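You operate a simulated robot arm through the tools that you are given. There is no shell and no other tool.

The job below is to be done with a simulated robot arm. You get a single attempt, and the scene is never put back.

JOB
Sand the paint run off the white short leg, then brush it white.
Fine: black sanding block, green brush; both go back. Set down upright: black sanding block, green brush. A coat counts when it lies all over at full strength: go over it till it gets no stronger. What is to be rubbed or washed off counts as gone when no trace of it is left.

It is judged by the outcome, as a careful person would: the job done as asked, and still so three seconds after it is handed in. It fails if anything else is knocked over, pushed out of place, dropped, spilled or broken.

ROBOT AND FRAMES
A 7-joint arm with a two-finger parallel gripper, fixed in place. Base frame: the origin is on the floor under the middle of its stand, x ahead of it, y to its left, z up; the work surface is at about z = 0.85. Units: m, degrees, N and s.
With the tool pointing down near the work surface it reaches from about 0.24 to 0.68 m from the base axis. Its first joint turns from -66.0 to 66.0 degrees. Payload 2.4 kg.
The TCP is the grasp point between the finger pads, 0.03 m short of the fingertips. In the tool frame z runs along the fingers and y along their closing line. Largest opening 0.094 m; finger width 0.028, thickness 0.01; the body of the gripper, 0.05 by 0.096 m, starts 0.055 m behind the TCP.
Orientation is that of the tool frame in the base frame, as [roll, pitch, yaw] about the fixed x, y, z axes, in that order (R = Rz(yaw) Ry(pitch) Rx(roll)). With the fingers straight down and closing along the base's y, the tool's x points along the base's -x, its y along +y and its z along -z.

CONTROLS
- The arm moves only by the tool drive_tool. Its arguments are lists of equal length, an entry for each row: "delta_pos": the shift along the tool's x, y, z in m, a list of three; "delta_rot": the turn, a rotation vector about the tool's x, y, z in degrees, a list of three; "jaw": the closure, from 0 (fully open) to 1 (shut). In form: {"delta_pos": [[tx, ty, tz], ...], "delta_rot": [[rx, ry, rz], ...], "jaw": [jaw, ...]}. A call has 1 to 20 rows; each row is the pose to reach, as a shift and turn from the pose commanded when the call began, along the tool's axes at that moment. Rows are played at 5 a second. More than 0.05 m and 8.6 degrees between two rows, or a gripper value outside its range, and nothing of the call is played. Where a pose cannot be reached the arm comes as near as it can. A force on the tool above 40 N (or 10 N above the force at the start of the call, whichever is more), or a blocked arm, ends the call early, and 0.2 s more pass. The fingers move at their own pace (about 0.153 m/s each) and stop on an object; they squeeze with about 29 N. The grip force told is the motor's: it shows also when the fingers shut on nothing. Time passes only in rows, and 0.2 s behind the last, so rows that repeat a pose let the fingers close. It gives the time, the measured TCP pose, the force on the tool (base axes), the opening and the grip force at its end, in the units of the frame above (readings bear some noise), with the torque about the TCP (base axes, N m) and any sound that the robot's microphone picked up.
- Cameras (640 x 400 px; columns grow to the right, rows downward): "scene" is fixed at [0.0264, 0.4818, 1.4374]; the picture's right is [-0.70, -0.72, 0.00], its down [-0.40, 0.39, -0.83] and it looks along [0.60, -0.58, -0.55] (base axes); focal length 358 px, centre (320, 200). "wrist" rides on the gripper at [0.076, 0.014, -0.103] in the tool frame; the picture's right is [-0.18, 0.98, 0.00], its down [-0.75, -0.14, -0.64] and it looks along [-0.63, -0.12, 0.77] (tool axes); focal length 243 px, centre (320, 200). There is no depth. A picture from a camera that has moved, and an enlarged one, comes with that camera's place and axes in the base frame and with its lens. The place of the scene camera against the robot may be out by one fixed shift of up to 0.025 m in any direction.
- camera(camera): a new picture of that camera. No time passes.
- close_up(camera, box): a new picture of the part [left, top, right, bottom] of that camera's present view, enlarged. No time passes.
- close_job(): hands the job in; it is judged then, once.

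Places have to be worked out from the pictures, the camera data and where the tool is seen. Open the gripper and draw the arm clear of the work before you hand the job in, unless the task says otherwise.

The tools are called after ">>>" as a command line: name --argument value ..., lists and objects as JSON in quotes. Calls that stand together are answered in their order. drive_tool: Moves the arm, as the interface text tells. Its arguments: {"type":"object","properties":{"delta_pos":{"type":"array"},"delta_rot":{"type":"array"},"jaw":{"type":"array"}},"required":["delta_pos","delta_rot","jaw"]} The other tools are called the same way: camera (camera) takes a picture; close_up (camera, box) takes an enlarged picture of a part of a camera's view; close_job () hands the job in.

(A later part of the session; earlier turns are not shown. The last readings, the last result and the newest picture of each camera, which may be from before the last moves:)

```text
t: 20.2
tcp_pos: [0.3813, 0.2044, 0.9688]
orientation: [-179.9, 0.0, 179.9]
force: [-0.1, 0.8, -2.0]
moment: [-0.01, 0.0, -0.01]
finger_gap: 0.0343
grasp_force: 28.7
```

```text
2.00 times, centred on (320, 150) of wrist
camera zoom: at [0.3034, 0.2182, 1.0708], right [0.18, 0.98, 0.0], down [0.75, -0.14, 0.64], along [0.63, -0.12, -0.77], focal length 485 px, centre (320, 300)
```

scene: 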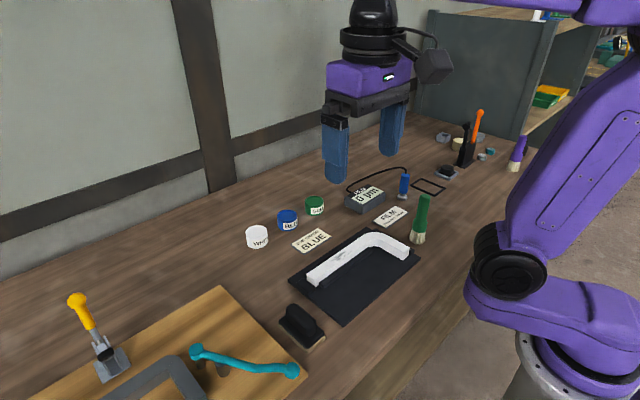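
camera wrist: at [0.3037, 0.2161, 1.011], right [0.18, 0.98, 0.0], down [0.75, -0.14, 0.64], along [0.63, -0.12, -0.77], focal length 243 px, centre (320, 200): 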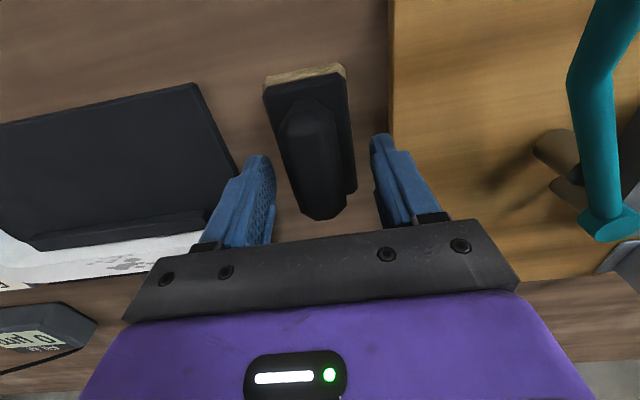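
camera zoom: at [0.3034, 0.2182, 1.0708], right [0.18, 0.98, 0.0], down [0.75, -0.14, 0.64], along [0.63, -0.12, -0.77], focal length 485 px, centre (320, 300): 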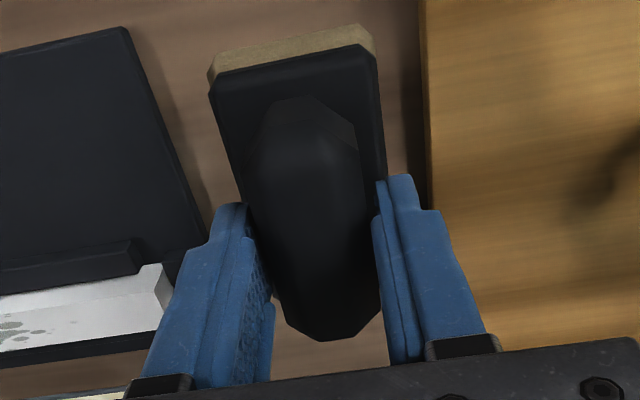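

The block hangs level, with its sole ~59 mm below the TCP. The bar's top is about z≈0.875, centred at x≈0.447, with blotches from y≈−0.01 to 0.07; I'll carry the block over the blotches, keeping high.

>>> drive_tool --delta_pos '[[0, 0, -0.02], [-0.02, -0.045, -0.03], [-0.04, -0.09, -0.03], [-0.06, -0.135, -0.03], [-0.066, -0.174, -0.03], [-0.066, -0.174, -0.02], [-0.066, -0.174, -0.02]]' --delta_rot '[[0, 0, 0], [0, 0, 0], [0, 0, 0], [0, 0, 0], [0, 0, 0], [0, 0, 0], [0, 0, 0]]' --jaw '[1, 1, 1, 1, 1, 1, 1]'

>>> camera --camera "wrist"

>>> close_up --camera "scene" --box '[280, 180, 420, 300]'

```text
refused: row 2 steps farther than a row can; nothing moved
```

```text
taken
camera wrist: at [0.3034, 0.2182, 1.0708], right [0.18, 0.98, 0.0], down [0.75, -0.14, 0.64], along [0.63, -0.12, -0.77], focal length 243 px, centre (320, 200)
```

wrist: 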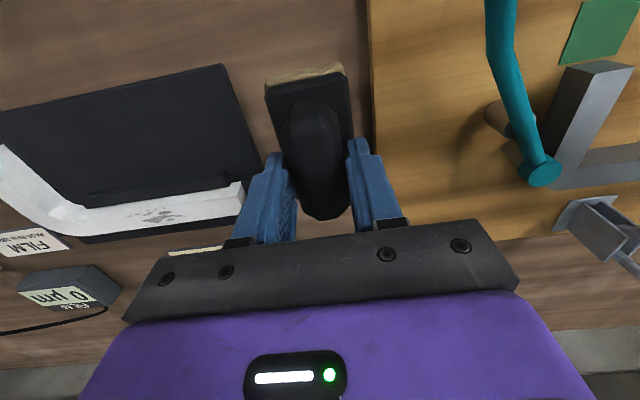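

```text
3.33 times, centred on (350, 240) of scene
camera zoom: at [0.0264, 0.4818, 1.4374], right [-0.7, -0.72, 0.0], down [-0.4, 0.39, -0.83], along [0.6, -0.58, -0.55], focal length 1193 px, centre (220, 67)
```

zoom: 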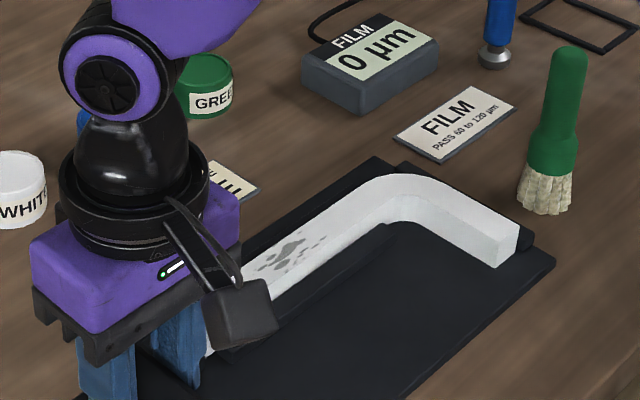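

One step was slightly too long, so nothing moved. First a zoom on the bar from this viewpoint to refine its location, then I'll resend with smaller steps.

>>> close_up --camera "wrist" --box '[100, 165, 260, 265]'

>>> drive_tool --delta_pos '[[0, 0, -0.02], [-0.015, -0.035, -0.03], [-0.03, -0.07, -0.03], [-0.045, -0.105, -0.03], [-0.06, -0.14, -0.03], [-0.066, -0.174, -0.03], [-0.066, -0.174, -0.02], [-0.066, -0.174, -0.02]]' --delta_rot '[[0, 0, 0], [0, 0, 0], [0, 0, 0], [0, 0, 0], [0, 0, 0], [0, 0, 0], [0, 0, 0], [0, 0, 0]]' --jaw '[1, 1, 1, 1, 1, 1, 1, 1]'

>>> camera --camera "wrist"

>>> close_up --camera "scene" --box '[280, 180, 420, 300]'

```text
4.00 times, centred on (180, 215) of wrist
camera zoom: at [0.3034, 0.2182, 1.0708], right [0.18, 0.98, 0.0], down [0.75, -0.14, 0.64], along [0.63, -0.12, -0.77], focal length 970 px, centre (880, 140)
```

zoom: 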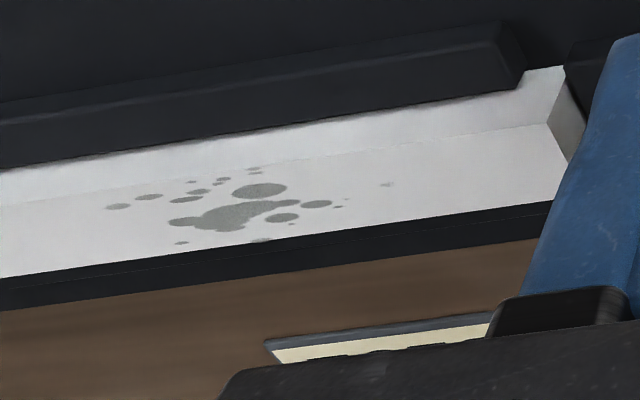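

```text
t: 22.0
tcp_pos: [0.4479, 0.0272, 0.9902]
orientation: [-179.9, -0.1, -179.9]
force: [0.1, -0.2, -2.2]
moment: [0.01, -0.01, 0.0]
finger_gap: 0.0341
grasp_force: 29.2
```

```text
taken
camera wrist: at [0.3705, 0.0424, 1.0927], right [0.18, 0.98, 0.0], down [0.75, -0.14, 0.64], along [0.63, -0.12, -0.77], focal length 243 px, centre (320, 200)
```

wrist: 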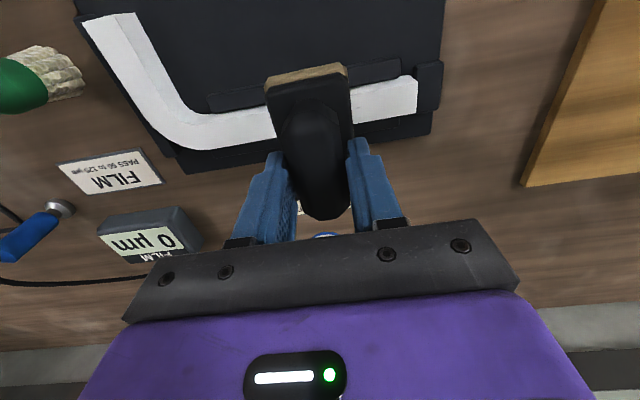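

```text
3.33 times, centred on (350, 240) of scene
camera zoom: at [0.0264, 0.4817, 1.4374], right [-0.7, -0.72, 0.0], down [-0.4, 0.39, -0.83], along [0.6, -0.58, -0.55], focal length 1193 px, centre (220, 67)
```

zoom: 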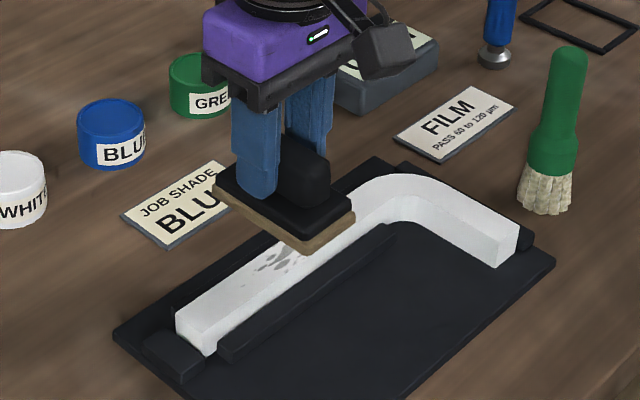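

Combining the views, the bar's top is nearer z≈0.883 and x≈0.437–0.462, with spots spanning y≈−0.015 to 0.06. The block is above them now; I'll lower toward contact in stages, watching the force.

>>> drive_tool --delta_pos '[[0, 0, 0.02], [0, 0, 0.036], [0, 0, 0.04]]' --delta_rot '[[0, 0, 0], [0, 0, 0], [0, 0, 0]]' --jaw '[1, 1, 1]'

>>> close_up --camera "scene" --box '[300, 210, 400, 290]'

```text
t: 22.8
tcp_pos: [0.4486, 0.0265, 0.9502]
orientation: [-180.0, 0.1, 180.0]
force: [0.0, 0.9, -1.4]
moment: [0.01, -0.01, 0.01]
finger_gap: 0.0339
grasp_force: 28.7
```

```text
5.00 times, centred on (350, 250) of scene
camera zoom: at [0.0264, 0.4818, 1.4374], right [-0.7, -0.72, 0.0], down [-0.4, 0.39, -0.83], along [0.6, -0.58, -0.55], focal length 1790 px, centre (170, -50)
```

zoom: 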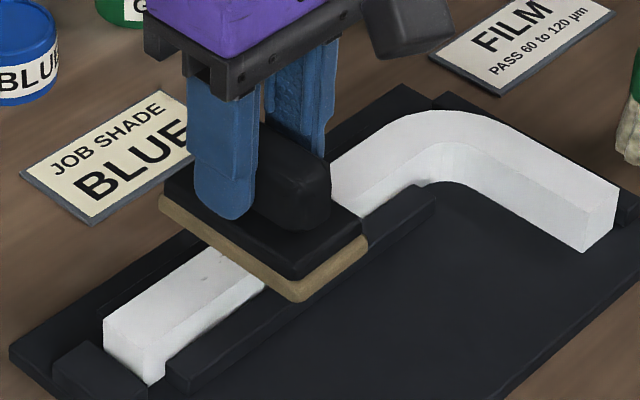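

Close but not touching yet. I'll lower by a few mm at a time until the force rises.

>>> drive_tool --delta_pos '[[0, 0, 0.003], [0, 0, 0.005], [0, 0, 0.005]]' --delta_rot '[[0, 0, 0], [0, 0, 0], [0, 0, 0]]' --jaw '[1, 1, 1]'

>>> drive_tool --delta_pos '[[0, 0, 0.002], [0, 0, 0.004], [0, 0, 0.004]]' --delta_rot '[[0, 0, 0], [0, 0, 0], [0, 0, 0]]' --jaw '[1, 1, 1]'

>>> close_up --camera "scene" --box '[300, 210, 400, 290]'

```text
t: 23.6
tcp_pos: [0.4465, 0.0291, 0.9441]
orientation: [-180.0, 0.0, 179.9]
force: [0.2, 0.0, -2.7]
moment: [0.04, 0.0, 0.0]
finger_gap: 0.0339
grasp_force: 29.2
```

```text
t: 24.4
tcp_pos: [0.448, 0.0282, 0.9393]
orientation: [-180.0, 0.3, 179.8]
force: [-3.0, -9.9, 37.6]
moment: [-0.07, -0.1, 0.01]
finger_gap: 0.0347
grasp_force: 28.9
```

```text
5.00 times, centred on (350, 250) of scene
camera zoom: at [0.0258, 0.4815, 1.4375], right [-0.7, -0.72, 0.0], down [-0.4, 0.39, -0.83], along [0.6, -0.58, -0.55], focal length 1790 px, centre (170, -50)
```

zoom: 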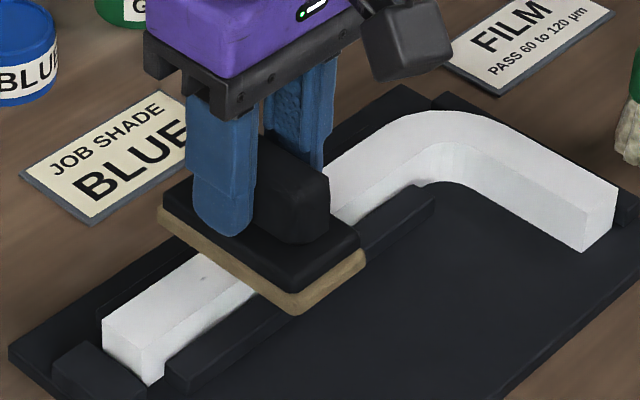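

Contact made, a bit hard at 38 N. I'll ease up 2 mm to find a gentle pressure.

>>> drive_tool --delta_pos '[[0, 0, -0.002], [0, 0, -0.002]]' --delta_rot '[[0, 0, 0], [0, 0, 0]]' --jaw '[1, 1]'

```text
t: 25.0
tcp_pos: [0.4459, 0.0286, 0.9408]
orientation: [-180.0, 0.0, -180.0]
force: [3.3, 0.2, 1.4]
moment: [0.08, -0.23, -0.09]
finger_gap: 0.034
grasp_force: 29.0
```

About 3–4 N of normal force now. I'll press in another 0.6 mm and make back-and-forth strokes along the bar over the spotted stretch.

>>> drive_tool --delta_pos '[[0, 0, 0.0006], [0, 0.015, 0.0006], [0, 0.03, 0.0006], [0, 0.045, 0.0006], [0, 0.03, 0.0006], [0, 0.015, 0.0006], [0, 0, 0.0006], [0, -0.015, 0.0006], [0, -0.03, 0.0006], [0, -0.045, 0.0006], [0, -0.055, 0.0006], [0, -0.04, 0.0006], [0, -0.025, 0.0006], [0, -0.01, 0.0006], [0, 0.005, 0.0006], [0, 0.02, 0.0006], [0, 0.035, 0.0006], [0, 0.02, 0.0006], [0, 0.0, 0.0006]]' --delta_rot '[[0, 0, 0], [0, 0, 0], [0, 0, 0], [0, 0, 0], [0, 0, 0], [0, 0, 0], [0, 0, 0], [0, 0, 0], [0, 0, 0], [0, 0, 0], [0, 0, 0], [0, 0, 0], [0, 0, 0], [0, 0, 0], [0, 0, 0], [0, 0, 0], [0, 0, 0], [0, 0, 0], [0, 0, 0]]' --jaw '[1, 1, 1, 1, 1, 1, 1, 1, 1, 1, 1, 1, 1, 1, 1, 1, 1, 1, 1]'

>>> close_up --camera "scene" --box '[300, 210, 400, 290]'

```text
t: 26.7
tcp_pos: [0.4478, 0.0271, 0.9422]
orientation: [-180.0, 0.3, -179.9]
force: [-3.4, 0.0, 8.4]
moment: [-0.18, 0.09, -0.06]
finger_gap: 0.0343
grasp_force: 29.1
stopped in row 8: the force on the tool passed its limit at 43 N (the readings are from after the stop); the commanded pose is now the measured one
```

```text
5.00 times, centred on (350, 250) of scene
camera zoom: at [0.0262, 0.4818, 1.4374], right [-0.7, -0.72, 0.0], down [-0.4, 0.39, -0.83], along [0.6, -0.58, -0.55], focal length 1790 px, centre (170, -50)
```

zoom: 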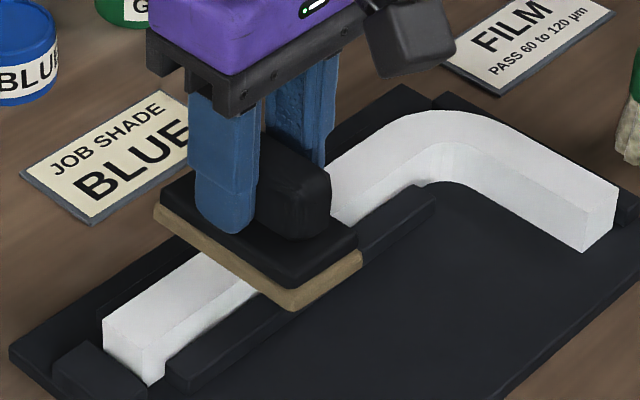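

The spot nearest the free end is gone, but the force spiked on the −y stroke. I'll ease up half a millimetre and stroke more slowly.

>>> drive_tool --delta_pos '[[0, 0, -0.0006], [0, -0.01, -0.0006], [0, -0.02, -0.0006], [0, -0.03, -0.0006], [0, -0.04, -0.0006], [0, -0.05, -0.0006], [0, -0.04, -0.0006], [0, -0.03, -0.0006], [0, -0.02, -0.0006], [0, -0.01, -0.0006], [0, 0, -0.0006], [0, 0.01, -0.0006], [0, 0.02, -0.0006], [0, 0.03, -0.0006], [0, 0.02, -0.0006], [0, 0.01, -0.0006], [0, 0, -0.0006], [0, -0.01, -0.0006], [0, -0.02, -0.0006], [0, -0.03, -0.0006]]' --delta_rot '[[0, 0, 0], [0, 0, 0], [0, 0, 0], [0, 0, 0], [0, 0, 0], [0, 0, 0], [0, 0, 0], [0, 0, 0], [0, 0, 0], [0, 0, 0], [0, 0, 0], [0, 0, 0], [0, 0, 0], [0, 0, 0], [0, 0, 0], [0, 0, 0], [0, 0, 0], [0, 0, 0], [0, 0, 0], [0, 0, 0]]' --jaw '[1, 1, 1, 1, 1, 1, 1, 1, 1, 1, 1, 1, 1, 1, 1, 1, 1, 1, 1, 1]'

>>> close_up --camera "scene" --box '[300, 210, 400, 290]'

```text
t: 30.9
tcp_pos: [0.4491, -0.0029, 0.9412]
orientation: [179.9, 0.3, -179.7]
force: [0.0, 0.2, -2.3]
moment: [0.0, 0.02, 0.0]
finger_gap: 0.0342
grasp_force: 29.1
```

```text
5.00 times, centred on (350, 250) of scene
camera zoom: at [0.0264, 0.4818, 1.4374], right [-0.7, -0.72, 0.0], down [-0.4, 0.39, -0.83], along [0.6, -0.58, -0.55], focal length 1790 px, centre (170, -50)
```

zoom: 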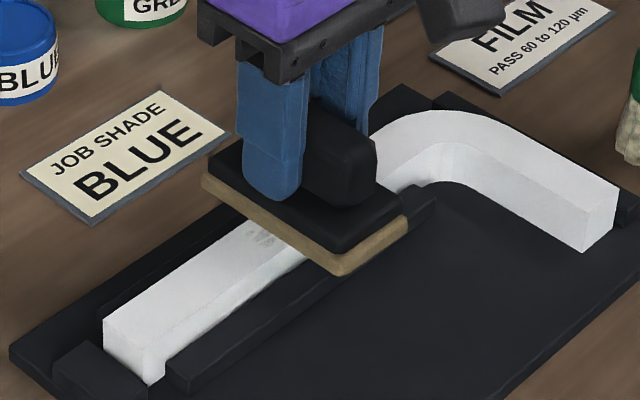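

The spots are fading, but the block lost contact in that pass. I'll lower 1 mm and check the force.

>>> drive_tool --delta_pos '[[0, 0, 0.001], [0, 0, 0.001]]' --delta_rot '[[0, 0, 0], [0, 0, 0]]' --jaw '[1, 1]'

```text
t: 31.5
tcp_pos: [0.4481, -0.0038, 0.9399]
orientation: [179.9, 0.2, -179.8]
force: [-0.7, 0.4, -0.7]
moment: [-0.01, 0.02, 0.01]
finger_gap: 0.0345
grasp_force: 29.6
```

Light touch now. I'll add 0.5 mm and stroke the whole spotted stretch again.

>>> drive_tool --delta_pos '[[0, 0, 0.0006], [0, 0.012, 0.0006], [0, 0.024, 0.0006], [0, 0.036, 0.0006], [0, 0.048, 0.0006], [0, 0.06, 0.0006], [0, 0.07, 0.0006], [0, 0.058, 0.0006], [0, 0.046, 0.0006], [0, 0.034, 0.0006], [0, 0.022, 0.0006], [0, 0.01, 0.0006], [0, -0.002, 0.0006], [0, -0.014, 0.0006], [0, -0.026, 0.0006], [0, -0.014, 0.0006], [0, -0.002, 0.0006], [0, 0.01, 0.0006], [0, 0.022, 0.0006], [0, 0.034, 0.0006]]' --delta_rot '[[0, 0, 0], [0, 0, 0], [0, 0, 0], [0, 0, 0], [0, 0, 0], [0, 0, 0], [0, 0, 0], [0, 0, 0], [0, 0, 0], [0, 0, 0], [0, 0, 0], [0, 0, 0], [0, 0, 0], [0, 0, 0], [0, 0, 0], [0, 0, 0], [0, 0, 0], [0, 0, 0], [0, 0, 0], [0, 0, 0]]' --jaw '[1, 1, 1, 1, 1, 1, 1, 1, 1, 1, 1, 1, 1, 1, 1, 1, 1, 1, 1, 1]'

>>> close_up --camera "scene" --box '[300, 210, 400, 290]'

```text
t: 35.7
tcp_pos: [0.4489, 0.0305, 0.9409]
orientation: [179.9, 0.3, -179.8]
force: [-0.3, 0.0, -0.9]
moment: [0.0, -0.01, -0.03]
finger_gap: 0.0343
grasp_force: 29.1
```

```text
5.00 times, centred on (350, 250) of scene
camera zoom: at [0.0264, 0.4818, 1.4374], right [-0.7, -0.72, 0.0], down [-0.4, 0.39, -0.83], along [0.6, -0.58, -0.55], focal length 1790 px, centre (170, -50)
```

zoom: 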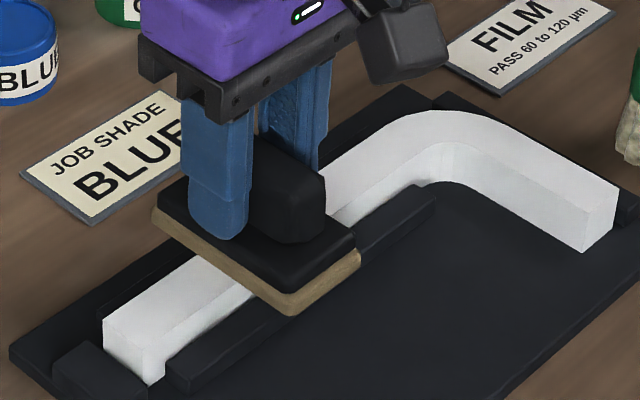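

I'll lift and slide aside toward +y to inspect the sanded stretch with both cameras.

>>> drive_tool --delta_pos '[[0, 0, -0.02], [0, 0.03, -0.045], [0.02, 0.07, -0.045], [0.04, 0.11, -0.045], [0.05, 0.14, -0.045], [0.05, 0.14, -0.045]]' --delta_rot '[[0, 0, 0], [0, 0, 0], [0, 0, 0], [0, 0, 0], [0, 0, 0], [0, 0, 0]]' --jaw '[1, 1, 1, 1, 1, 1]'

>>> close_up --camera "wrist" --box '[80, 130, 280, 260]'

>>> close_up --camera "scene" --box '[320, 225, 380, 275]'

```text
t: 37.1
tcp_pos: [0.3998, 0.173, 0.9853]
orientation: [179.8, 0.3, -179.8]
force: [-0.4, -0.7, -1.2]
moment: [-0.01, 0.01, -0.02]
finger_gap: 0.034
grasp_force: 28.9
```

```text
3.08 times, centred on (180, 195) of wrist
camera zoom: at [0.3218, 0.1851, 1.0872], right [0.18, 0.98, 0.0], down [0.75, -0.14, 0.65], along [0.64, -0.12, -0.76], focal length 746 px, centre (751, 215)
```

zoom: 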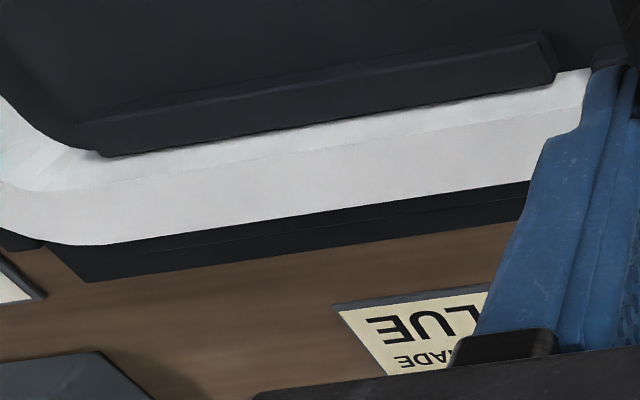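

```text
8.00 times, centred on (350, 250) of scene
camera zoom: at [0.0264, 0.4818, 1.4374], right [-0.7, -0.72, 0.0], down [-0.4, 0.39, -0.83], along [0.6, -0.58, -0.55], focal length 2864 px, centre (80, -200)
```

zoom: 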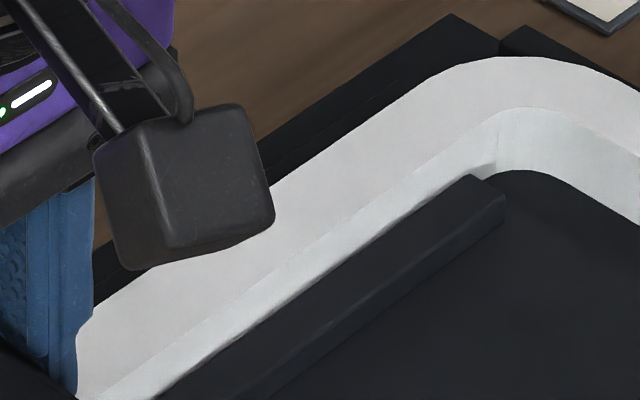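

The grey blotches look gone. I'll zoom harder over the entire stretch to make sure no faint trace remains.

>>> close_up --camera "wrist" --box '[130, 165, 200, 215]'

>>> close_up --camera "wrist" --box '[195, 155, 265, 205]'

>>> close_up --camera "wrist" --box '[70, 150, 140, 220]'

```text
8.00 times, centred on (165, 190) of wrist
camera zoom: at [0.3218, 0.1851, 1.0872], right [0.18, 0.98, 0.0], down [0.75, -0.14, 0.65], along [0.64, -0.12, -0.76], focal length 1941 px, centre (1560, 280)
```

zoom: 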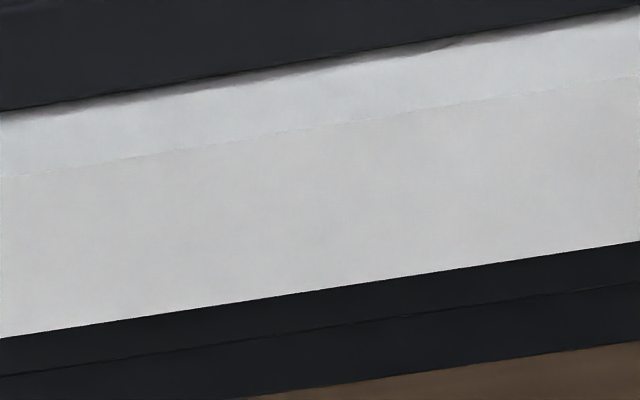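

```text
8.00 times, centred on (230, 180) of wrist
camera zoom: at [0.3218, 0.1851, 1.0872], right [0.18, 0.98, 0.0], down [0.75, -0.14, 0.65], along [0.64, -0.12, -0.76], focal length 1941 px, centre (1040, 360)
```

zoom: 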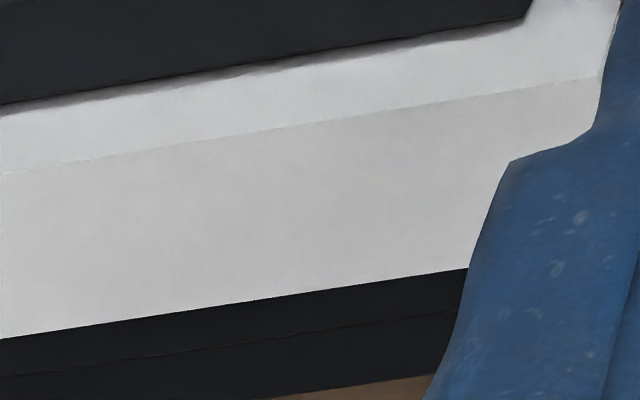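

```text
5.71 times, centred on (105, 185) of wrist
camera zoom: at [0.3218, 0.1851, 1.0872], right [0.18, 0.98, 0.0], down [0.75, -0.14, 0.65], along [0.64, -0.12, -0.76], focal length 1386 px, centre (1549, 286)
```

zoom: 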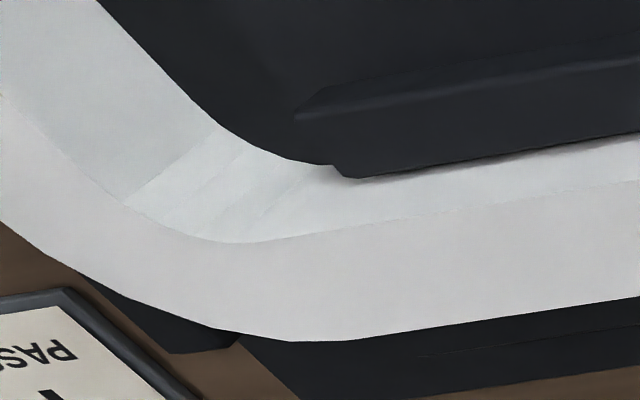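

No trace is left on the bar. Now I'll return the sanding block to its spot (TCP ≈ 0.381, 0.201), levelling the tiny pitch error on the way, and lower to just above the table.

>>> drive_tool --delta_pos '[[0.0185, 0.0275, 0.0], [0.0185, 0.0275, 0.03], [0.0185, 0.0275, 0.055], [0.0185, 0.0275, 0.068], [0.0185, 0.0275, 0.072], [0.0185, 0.0275, 0.072]]' --delta_rot '[[0, 0.3, 0], [0, 0.3, 0], [0, 0.3, 0], [0, 0.3, 0], [0, 0.3, 0], [0, 0.3, 0]]' --jaw '[1, 1, 1, 1, 1, 1]'

>>> close_up --camera "scene" --box '[250, 270, 350, 350]'

```text
t: 38.5
tcp_pos: [0.3796, 0.1993, 0.9113]
orientation: [180.0, 0.0, -179.8]
force: [-0.1, -0.6, -1.9]
moment: [0.02, 0.01, 0.03]
finger_gap: 0.0342
grasp_force: 29.1
```

```text
5.00 times, centred on (300, 310) of scene
camera zoom: at [0.0264, 0.4818, 1.4374], right [-0.7, -0.72, 0.0], down [-0.4, 0.39, -0.83], along [0.6, -0.58, -0.55], focal length 1790 px, centre (420, -350)
```

zoom: 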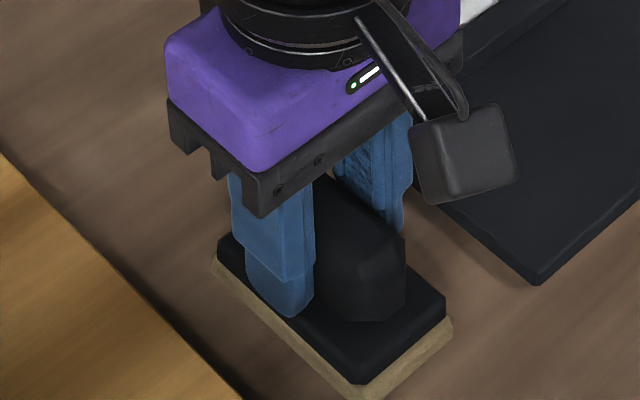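

About 1–2 mm above the table and within ~3 mm of the original spot. I'll nudge it over and lower to contact.

>>> drive_tool --delta_pos '[[-0.0015, 0.002, 0], [-0.0015, 0.002, 0.001], [-0.0015, 0.002, 0.002], [-0.0015, 0.002, 0.002]]' --delta_rot '[[0, 0, 0], [0, 0, 0], [0, 0, 0], [0, 0, 0]]' --jaw '[1, 1, 1, 1]'

```text
t: 39.5
tcp_pos: [0.3808, 0.2002, 0.9104]
orientation: [179.9, 0.0, -179.7]
force: [-0.6, -0.3, -1.9]
moment: [0.02, 0.02, -0.01]
finger_gap: 0.034
grasp_force: 29.1
```

Still hanging free (force −1.9 N). I'll lower a further millimetre.

>>> drive_tool --delta_pos '[[0, 0, 0.001], [0, 0, 0.001]]' --delta_rot '[[0, 0, 0], [0, 0, 0]]' --jaw '[1, 1]'

```text
t: 40.1
tcp_pos: [0.3809, 0.2003, 0.9096]
orientation: [179.9, 0.0, -179.7]
force: [-0.5, 0.0, -2.2]
moment: [-0.01, 0.02, -0.03]
finger_gap: 0.0346
grasp_force: 29.2
```

>>> drive_tool --delta_pos '[[0, 0, 0.001], [0, 0, 0.001]]' --delta_rot '[[0, 0, 0], [0, 0, 0]]' --jaw '[1, 1]'

>>> close_up --camera "scene" --box '[250, 270, 350, 350]'

```text
t: 40.7
tcp_pos: [0.38, 0.1991, 0.909]
orientation: [179.8, 0.0, -179.8]
force: [0.7, 0.0, -2.3]
moment: [-0.05, -0.03, 0.0]
finger_gap: 0.0341
grasp_force: 29.1
```

```text
5.00 times, centred on (300, 310) of scene
camera zoom: at [0.0264, 0.4818, 1.4374], right [-0.7, -0.72, 0.0], down [-0.4, 0.39, -0.83], along [0.6, -0.58, -0.55], focal length 1790 px, centre (420, -350)
```

zoom: 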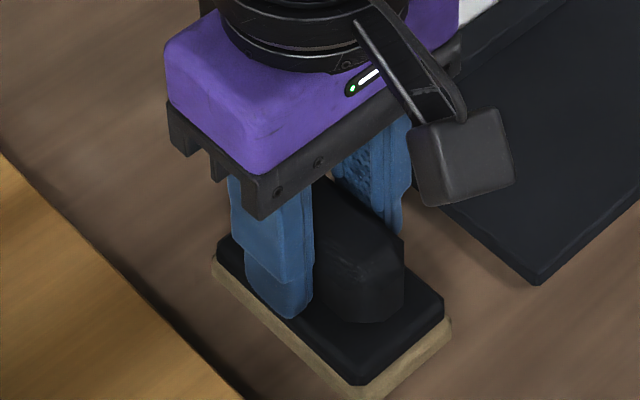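

Still no contact—the block likely slid up slightly in the grip during sanding. I'll keep lowering 1.5 mm.

>>> drive_tool --delta_pos '[[0, 0, 0.001], [0, 0, 0.0015], [0, 0, 0.0015]]' --delta_rot '[[0, 0, 0], [0, 0, 0], [0, 0, 0]]' --jaw '[1, 1, 1]'

```text
t: 41.5
tcp_pos: [0.3812, 0.1986, 0.9069]
orientation: [179.9, 0.0, -179.9]
force: [0.2, 0.5, -3.2]
moment: [-0.03, 0.01, -0.03]
finger_gap: 0.0341
grasp_force: 29.0
```

>>> drive_tool --delta_pos '[[0, 0, 0.001], [0, 0, 0.0015], [0, 0, 0.0015]]' --delta_rot '[[0, 0, 0], [0, 0, 0], [0, 0, 0]]' --jaw '[1, 1, 1]'

>>> close_up --camera "scene" --box '[250, 270, 350, 350]'

```text
t: 42.3
tcp_pos: [0.3815, 0.1993, 0.9065]
orientation: [179.9, 0.0, -179.7]
force: [0.5, 0.9, -2.2]
moment: [-0.04, -0.02, -0.01]
finger_gap: 0.0339
grasp_force: 28.6
```

```text
5.00 times, centred on (300, 310) of scene
camera zoom: at [0.0264, 0.4818, 1.4374], right [-0.7, -0.72, 0.0], down [-0.4, 0.39, -0.83], along [0.6, -0.58, -0.55], focal length 1790 px, centre (420, -350)
```

zoom: 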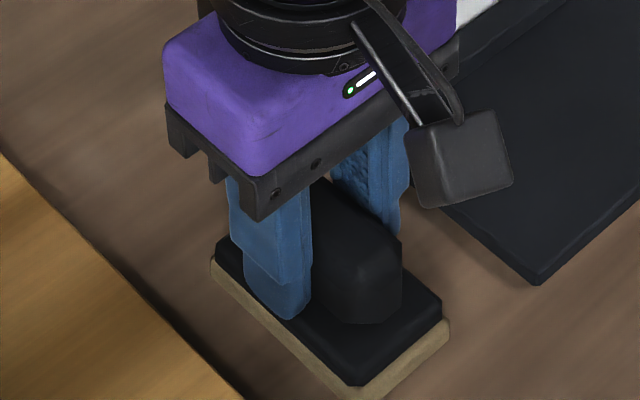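

Nearly down—by comparison with the earlier picture ~1 mm to go. Lowering another millimetre.

>>> drive_tool --delta_pos '[[0, 0, 0.001], [0, 0, 0.001]]' --delta_rot '[[0, 0, 0], [0, 0, 0]]' --jaw '[1, 1]'

```text
t: 42.9
tcp_pos: [0.3819, 0.1997, 0.9045]
orientation: [179.9, 0.1, -179.8]
force: [-0.2, 0.2, -2.1]
moment: [0.05, 0.01, 0.01]
finger_gap: 0.0341
grasp_force: 28.7
```

>>> drive_tool --delta_pos '[[0, 0, 0.001], [0, 0, 0.001]]' --delta_rot '[[0, 0, 0], [0, 0, 0]]' --jaw '[1, 1]'

>>> close_up --camera "scene" --box '[250, 270, 350, 350]'

```text
t: 43.5
tcp_pos: [0.3815, 0.1987, 0.9039]
orientation: [179.9, 0.1, -179.8]
force: [-6.1, -1.8, 19.7]
moment: [-0.15, -0.66, -0.11]
finger_gap: 0.0339
grasp_force: 28.8
```

```text
5.00 times, centred on (300, 310) of scene
camera zoom: at [0.026, 0.4816, 1.4375], right [-0.7, -0.72, 0.0], down [-0.4, 0.39, -0.83], along [0.6, -0.58, -0.55], focal length 1790 px, centre (420, -350)
```

zoom: 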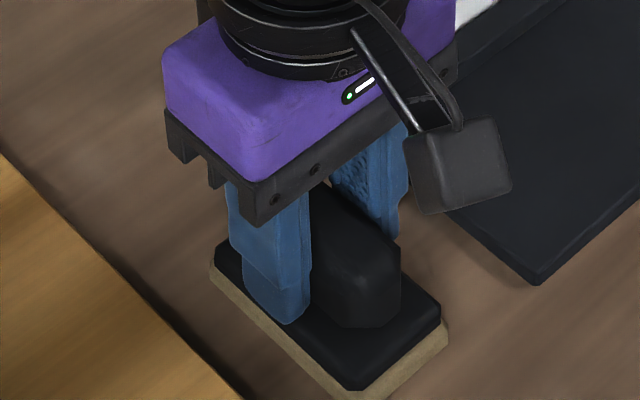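

Contact (20 N) — the block is on the table. I'll back off half a millimetre, open to a limited gap so I don't touch the wooden board, and lift straight out.

>>> drive_tool --delta_pos '[[0, 0, -0.0007], [0, 0, -0.0007], [0, 0, -0.0007], [0, 0, -0.0007], [0, 0, -0.02], [0, 0, -0.06], [0, 0, -0.1], [0, 0, -0.13]]' --delta_rot '[[0, 0, 0], [0, 0, 0], [0, 0, 0], [0, 0, 0], [0, 0, 0], [0, 0, 0], [0, 0, 0], [0, 0, 0]]' --jaw '[1, 0.5, 0.4, 0.4, 0.4, 0.4, 0.4, 0.4]'

>>> camera --camera "wrist"

>>> camera --camera "scene"

```text
t: 45.3
tcp_pos: [0.3826, 0.2, 1.0342]
orientation: [180.0, 0.0, -179.8]
force: [-0.5, 0.0, -0.1]
moment: [0.0, 0.01, 0.01]
finger_gap: 0.0567
grasp_force: 0.1
```

```text
taken
camera wrist: at [0.3049, 0.2128, 1.1363], right [0.18, 0.98, 0.0], down [0.75, -0.14, 0.64], along [0.63, -0.12, -0.77], focal length 243 px, centre (320, 200)
```

wrist: 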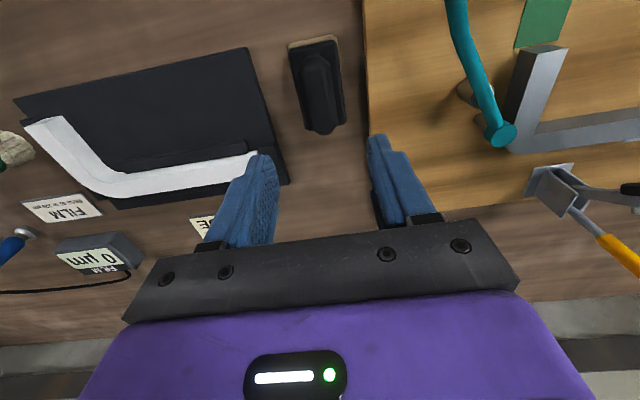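

```text
taken
```

scene: 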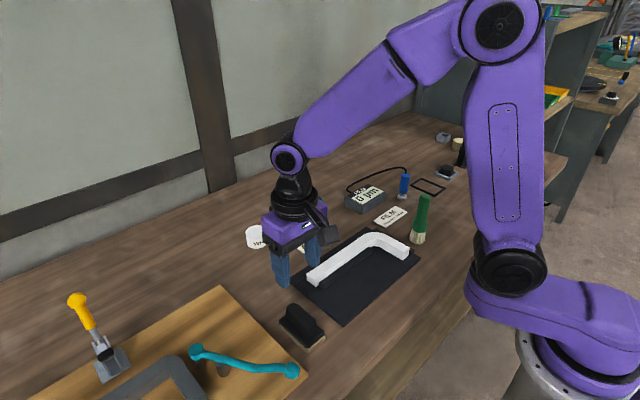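

The sanding block is back, upright, on its spot. Next the brush: I'll move high to the brush's near side to locate it precisely from above.

>>> drive_tool --delta_pos '[[0.0, -0.01, -0.04], [0.0, -0.04, -0.07], [0.01, -0.08, -0.086], [0.02, -0.12, -0.086], [0.03, -0.16, -0.086], [0.04, -0.2, -0.086], [0.05, -0.24, -0.086], [0.06, -0.28, -0.086], [0.065, -0.32, -0.086], [0.07, -0.355, -0.086], [0.07, -0.385, -0.086], [0.07, -0.385, -0.086]]' --delta_rot '[[0, 0, 0], [0, 0, 0], [0, 0, 0], [0, 0, 0], [0, 0, 0], [0, 0, 0], [0, 0, 0], [0, 0, 0], [0, 0, 0], [0, 0, 0], [0, 0, 0], [0, 0, 0]]' --jaw '[0.4, 0.4, 0.3, 0.3, 0.3, 0.3, 0.3, 0.3, 0.3, 0.3, 0.3, 0.3]'

>>> camera --camera "wrist"

>>> close_up --camera "wrist" --box '[260, 80, 400, 180]'

>>> camera --camera "scene"

```text
t: 47.9
tcp_pos: [0.3128, -0.1868, 1.1212]
orientation: [179.9, 0.0, -179.8]
force: [0.2, -0.5, 0.3]
moment: [-0.03, 0.01, -0.01]
finger_gap: 0.0657
grasp_force: 0.0
```

```text
taken
camera wrist: at [0.236, -0.1738, 1.2232], right [0.18, 0.98, 0.0], down [0.75, -0.14, 0.64], along [0.63, -0.12, -0.77], focal length 243 px, centre (320, 200)
```

wrist: 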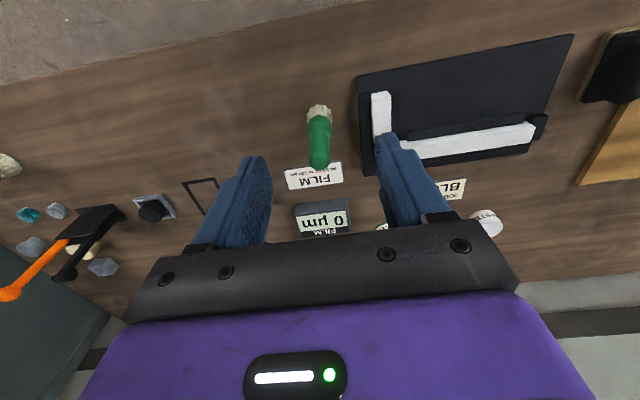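

```text
4.00 times, centred on (330, 130) of wrist
camera zoom: at [0.236, -0.1738, 1.2232], right [0.18, 0.98, 0.0], down [0.75, -0.14, 0.64], along [0.63, -0.12, -0.77], focal length 970 px, centre (280, 480)
```

zoom: 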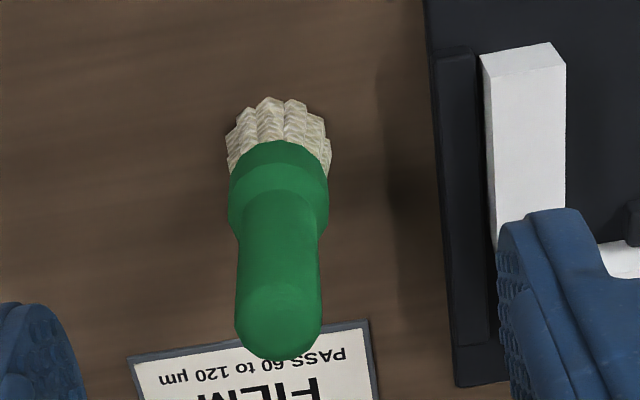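

```text
taken
```

scene: 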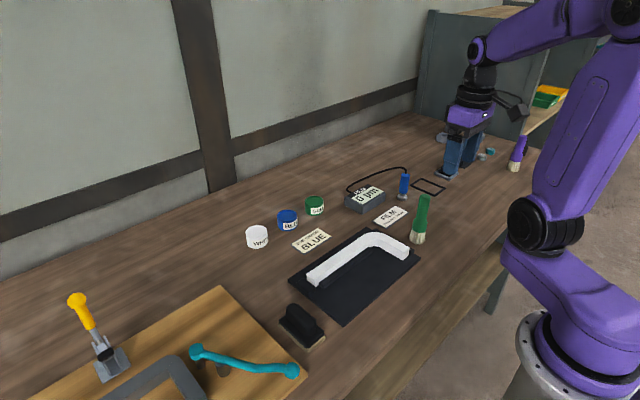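

The brush stands at about x≈0.377, y≈−0.200, handle top near z≈0.985, handle ~26 mm thick. I'll go above it and check the alignment before lowering.

>>> drive_tool --delta_pos '[[-0.032, -0.006, 0.02], [-0.0642, -0.0127, 0.05], [-0.0642, -0.0127, 0.075], [-0.0642, -0.0127, 0.085], [-0.0642, -0.0127, 0.085]]' --delta_rot '[[0, 0, 0], [0, 0, 0], [0, 0, 0], [0, 0, 0], [0, 0, 0]]' --jaw '[0.3, 0.3, 0.3, 0.3, 0.3]'

>>> close_up --camera "wrist" --box '[220, 40, 440, 260]'

>>> close_up --camera "scene" --box '[370, 140, 470, 250]'

```text
t: 49.1
tcp_pos: [0.3778, -0.1976, 1.0344]
orientation: [179.9, 0.0, -179.7]
force: [0.5, -0.4, 0.2]
moment: [0.0, 0.01, 0.02]
finger_gap: 0.0658
grasp_force: 0.1
```

```text
1.82 times, centred on (330, 150) of wrist
camera zoom: at [0.3001, -0.1834, 1.1373], right [0.18, 0.98, 0.0], down [0.75, -0.14, 0.64], along [0.63, -0.12, -0.77], focal length 441 px, centre (302, 291)
```

zoom: 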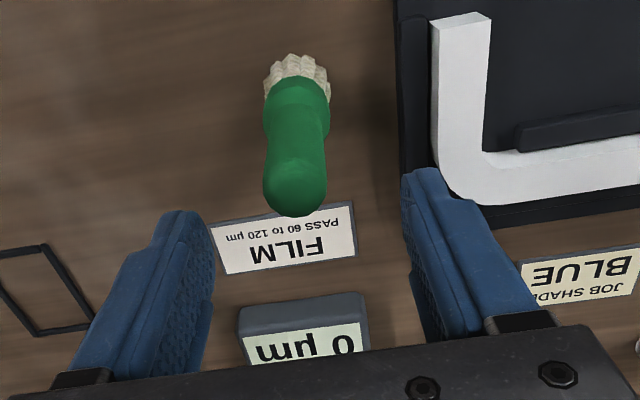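

```text
3.64 times, centred on (420, 195) of scene
camera zoom: at [0.0264, 0.4818, 1.4374], right [-0.7, -0.72, 0.0], down [-0.4, 0.39, -0.83], along [0.6, -0.58, -0.55], focal length 1302 px, centre (-44, 218)
```

zoom: 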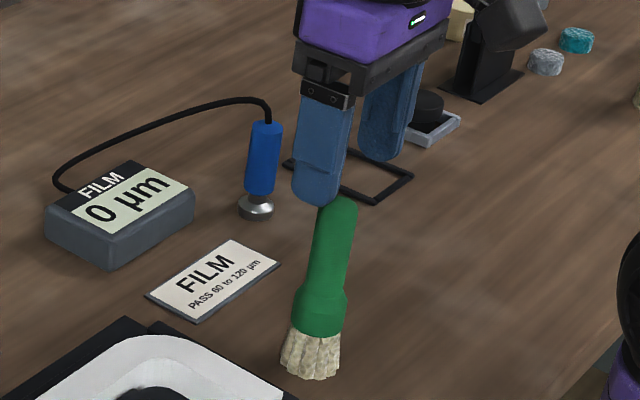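

The handle is centred between the jaws to within ~3 mm. I'll lower with a 2 mm correction to TCP z≈0.957.

>>> drive_tool --delta_pos '[[-0.0005, -0.0025, 0.02], [-0.0005, -0.0025, 0.04], [-0.0005, -0.0025, 0.06], [-0.0005, -0.0025, 0.077], [-0.0005, -0.0025, 0.077]]' --delta_rot '[[0, 0, 0], [0, 0, 0], [0, 0, 0], [0, 0, 0], [0, 0, 0]]' --jaw '[0.3, 0.3, 0.3, 0.3, 0.3]'

>>> close_up --camera "wrist" --box '[220, 40, 440, 260]'

>>> close_up --camera "scene" --box '[370, 150, 470, 250]'

```text
t: 50.3
tcp_pos: [0.3775, -0.2008, 0.9572]
orientation: [179.9, 0.0, -179.7]
force: [0.1, -1.2, -0.1]
moment: [0.0, 0.04, 0.03]
finger_gap: 0.0661
grasp_force: 0.0
```

```text
1.82 times, centred on (330, 150) of wrist
camera zoom: at [0.2999, -0.1868, 1.0605], right [0.18, 0.98, 0.0], down [0.75, -0.14, 0.64], along [0.63, -0.12, -0.77], focal length 441 px, centre (302, 291)
```

zoom: 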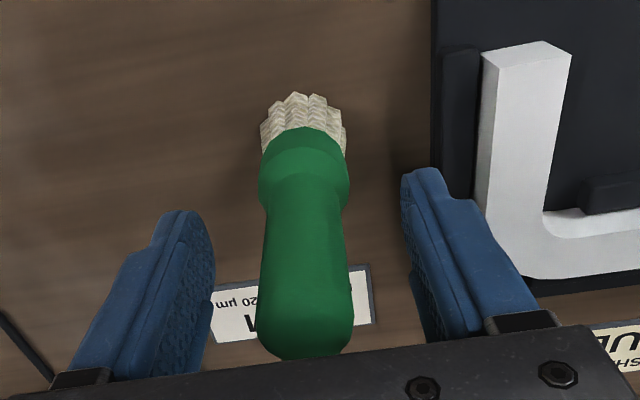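

```text
4.00 times, centred on (420, 200) of scene
camera zoom: at [0.0264, 0.4818, 1.4374], right [-0.7, -0.72, 0.0], down [-0.4, 0.39, -0.83], along [0.6, -0.58, -0.55], focal length 1432 px, centre (-80, 200)
```

zoom: 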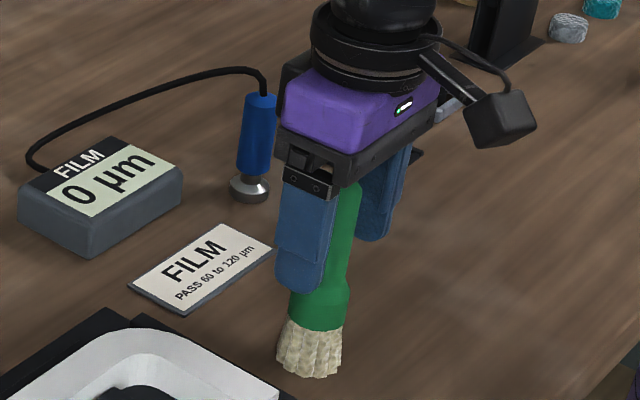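

Handle centred between the pads with clearance to the palm. Closing the jaws.

>>> drive_tool --delta_pos '[[0, 0, 0], [0, 0, 0], [0, 0, 0], [0, 0, 0]]' --delta_rot '[[0, 0, 0], [0, 0, 0], [0, 0, 0], [0, 0, 0]]' --jaw '[0.5, 0.7, 1.0, 1.0]'

>>> close_up --camera "scene" --box '[370, 150, 470, 250]'

```text
t: 51.3
tcp_pos: [0.3783, -0.201, 0.9577]
orientation: [179.9, 0.0, -179.8]
force: [-0.8, 0.7, 0.1]
moment: [0.02, 0.01, -0.04]
finger_gap: 0.025
grasp_force: 29.4
```

```text
4.00 times, centred on (420, 200) of scene
camera zoom: at [0.0264, 0.4818, 1.4374], right [-0.7, -0.72, 0.0], down [-0.4, 0.39, -0.83], along [0.6, -0.58, -0.55], focal length 1432 px, centre (-80, 200)
```

zoom: 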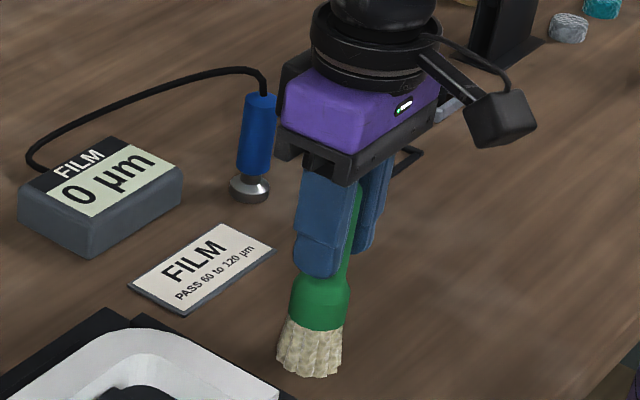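

Gripped at 25 mm. Lifting straight up and checking the brush hangs straight.

>>> drive_tool --delta_pos '[[0, 0, -0.02], [0, 0, -0.06], [0, 0, -0.1], [0, 0, -0.13], [0, 0, -0.13]]' --delta_rot '[[0, 0, 0], [0, 0, 0], [0, 0, 0], [0, 0, 0], [0, 0, 0]]' --jaw '[1, 1, 1, 1, 1]'

>>> close_up --camera "scene" --box '[370, 100, 490, 250]'

>>> camera --camera "wrist"

```text
t: 52.5
tcp_pos: [0.3783, -0.1993, 1.0875]
orientation: [179.8, 0.0, -179.8]
force: [-0.1, 0.3, -0.7]
moment: [0.0, 0.0, -0.01]
finger_gap: 0.0254
grasp_force: 30.0
```

```text
2.67 times, centred on (430, 175) of scene
camera zoom: at [0.0264, 0.4818, 1.4374], right [-0.7, -0.72, 0.0], down [-0.4, 0.39, -0.83], along [0.6, -0.58, -0.55], focal length 955 px, centre (27, 267)
```

zoom: 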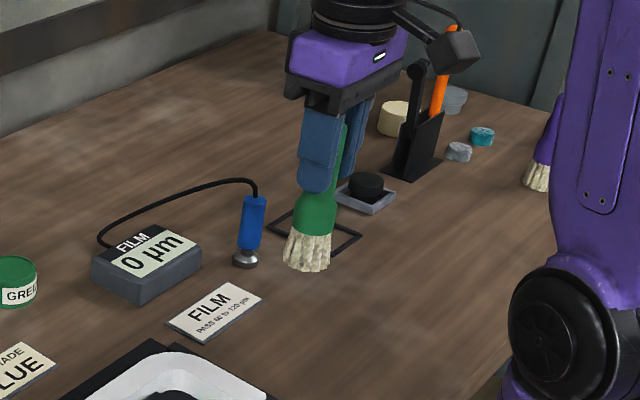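

```text
taken
camera wrist: at [0.3007, -0.1862, 1.1902], right [0.18, 0.98, 0.0], down [0.75, -0.14, 0.64], along [0.63, -0.12, -0.77], focal length 243 px, centre (320, 200)
```

wrist: 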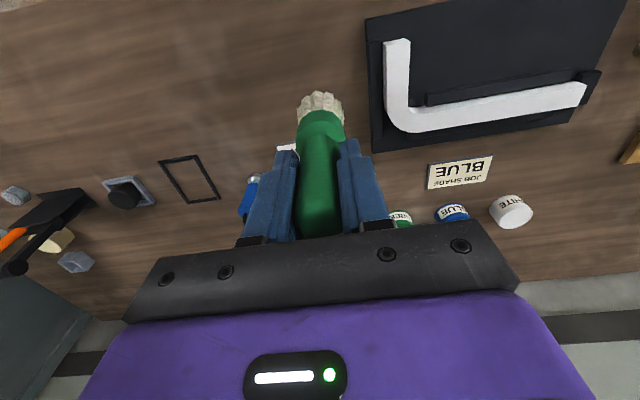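

The brush is upright in the grip. I'll move over the bar region to get a closer look at the pots.

>>> drive_tool --delta_pos '[[-0.02, 0.03, -0.01], [-0.04, 0.06, -0.012], [-0.06, 0.09, -0.012], [-0.08, 0.12, -0.012], [-0.1, 0.15, -0.012], [-0.122, 0.18, -0.012], [-0.122, 0.18, -0.012]]' --delta_rot '[[0, 0, 0], [0, 0, 0], [0, 0, 0], [0, 0, 0], [0, 0, 0], [0, 0, 0], [0, 0, 0]]' --jaw '[1, 1, 1, 1, 1, 1, 1]'

>>> camera --camera "wrist"

>>> close_up --camera "wrist" --box '[360, 130, 460, 210]'

```text
t: 54.1
tcp_pos: [0.4991, -0.0215, 1.1012]
orientation: [179.9, -0.1, -179.9]
force: [-0.2, 0.5, -0.9]
moment: [0.01, 0.02, -0.02]
finger_gap: 0.0251
grasp_force: 28.8
```

```text
taken
camera wrist: at [0.4215, -0.0075, 1.2025], right [0.18, 0.98, 0.0], down [0.75, -0.14, 0.64], along [0.63, -0.12, -0.77], focal length 243 px, centre (320, 200)
```

wrist: 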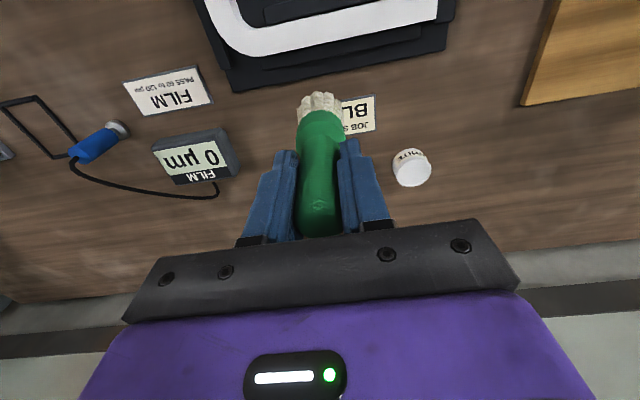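

```text
5.00 times, centred on (410, 170) of wrist
camera zoom: at [0.4215, -0.0075, 1.2025], right [0.18, 0.98, 0.0], down [0.75, -0.14, 0.64], along [0.63, -0.12, -0.77], focal length 1213 px, centre (-130, 350)
```

zoom: 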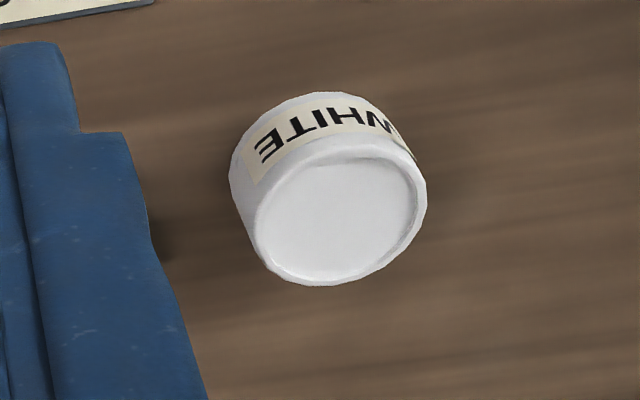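

White pot: rim at z≈0.88, centre about (0.656, 0.096), outer diameter ~55 mm. I'll bring the brush closer, still 6 cm above the rim, to refine the alignment.

>>> drive_tool --delta_pos '[[-0.03, 0.03, 0.0], [-0.06, 0.06, 0.0], [-0.09, 0.09, 0.0], [-0.121, 0.1165, 0.02], [-0.121, 0.1165, 0.05], [-0.121, 0.1165, 0.05]]' --delta_rot '[[0, 0, 0], [0, 0, 0], [0, 0, 0], [0, 0, 0], [0, 0, 0], [0, 0, 0]]' --jaw '[1, 1, 1, 1, 1, 1]'

>>> camera --camera "wrist"

>>> close_up --camera "scene" --box '[220, 160, 340, 260]'

```text
t: 55.5
tcp_pos: [0.62, 0.0949, 1.0502]
orientation: [179.8, 0.0, -179.8]
force: [0.5, 0.2, -0.5]
moment: [0.01, -0.01, -0.03]
finger_gap: 0.0251
grasp_force: 28.6
```

```text
taken
camera wrist: at [0.5424, 0.1096, 1.1529], right [0.18, 0.98, 0.0], down [0.75, -0.14, 0.64], along [0.63, -0.12, -0.77], focal length 243 px, centre (320, 200)
```

wrist: 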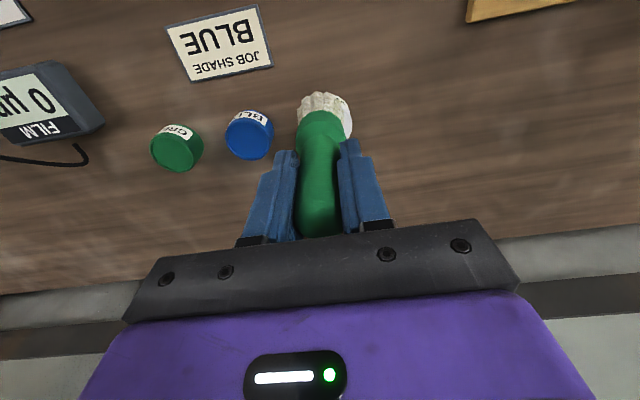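

```text
4.00 times, centred on (280, 210) of scene
camera zoom: at [0.0264, 0.4818, 1.4374], right [-0.7, -0.72, 0.0], down [-0.4, 0.39, -0.83], along [0.6, -0.58, -0.55], focal length 1432 px, centre (480, 160)
```

zoom: 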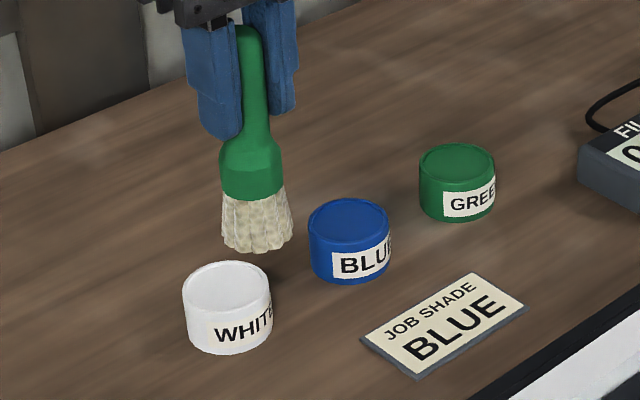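

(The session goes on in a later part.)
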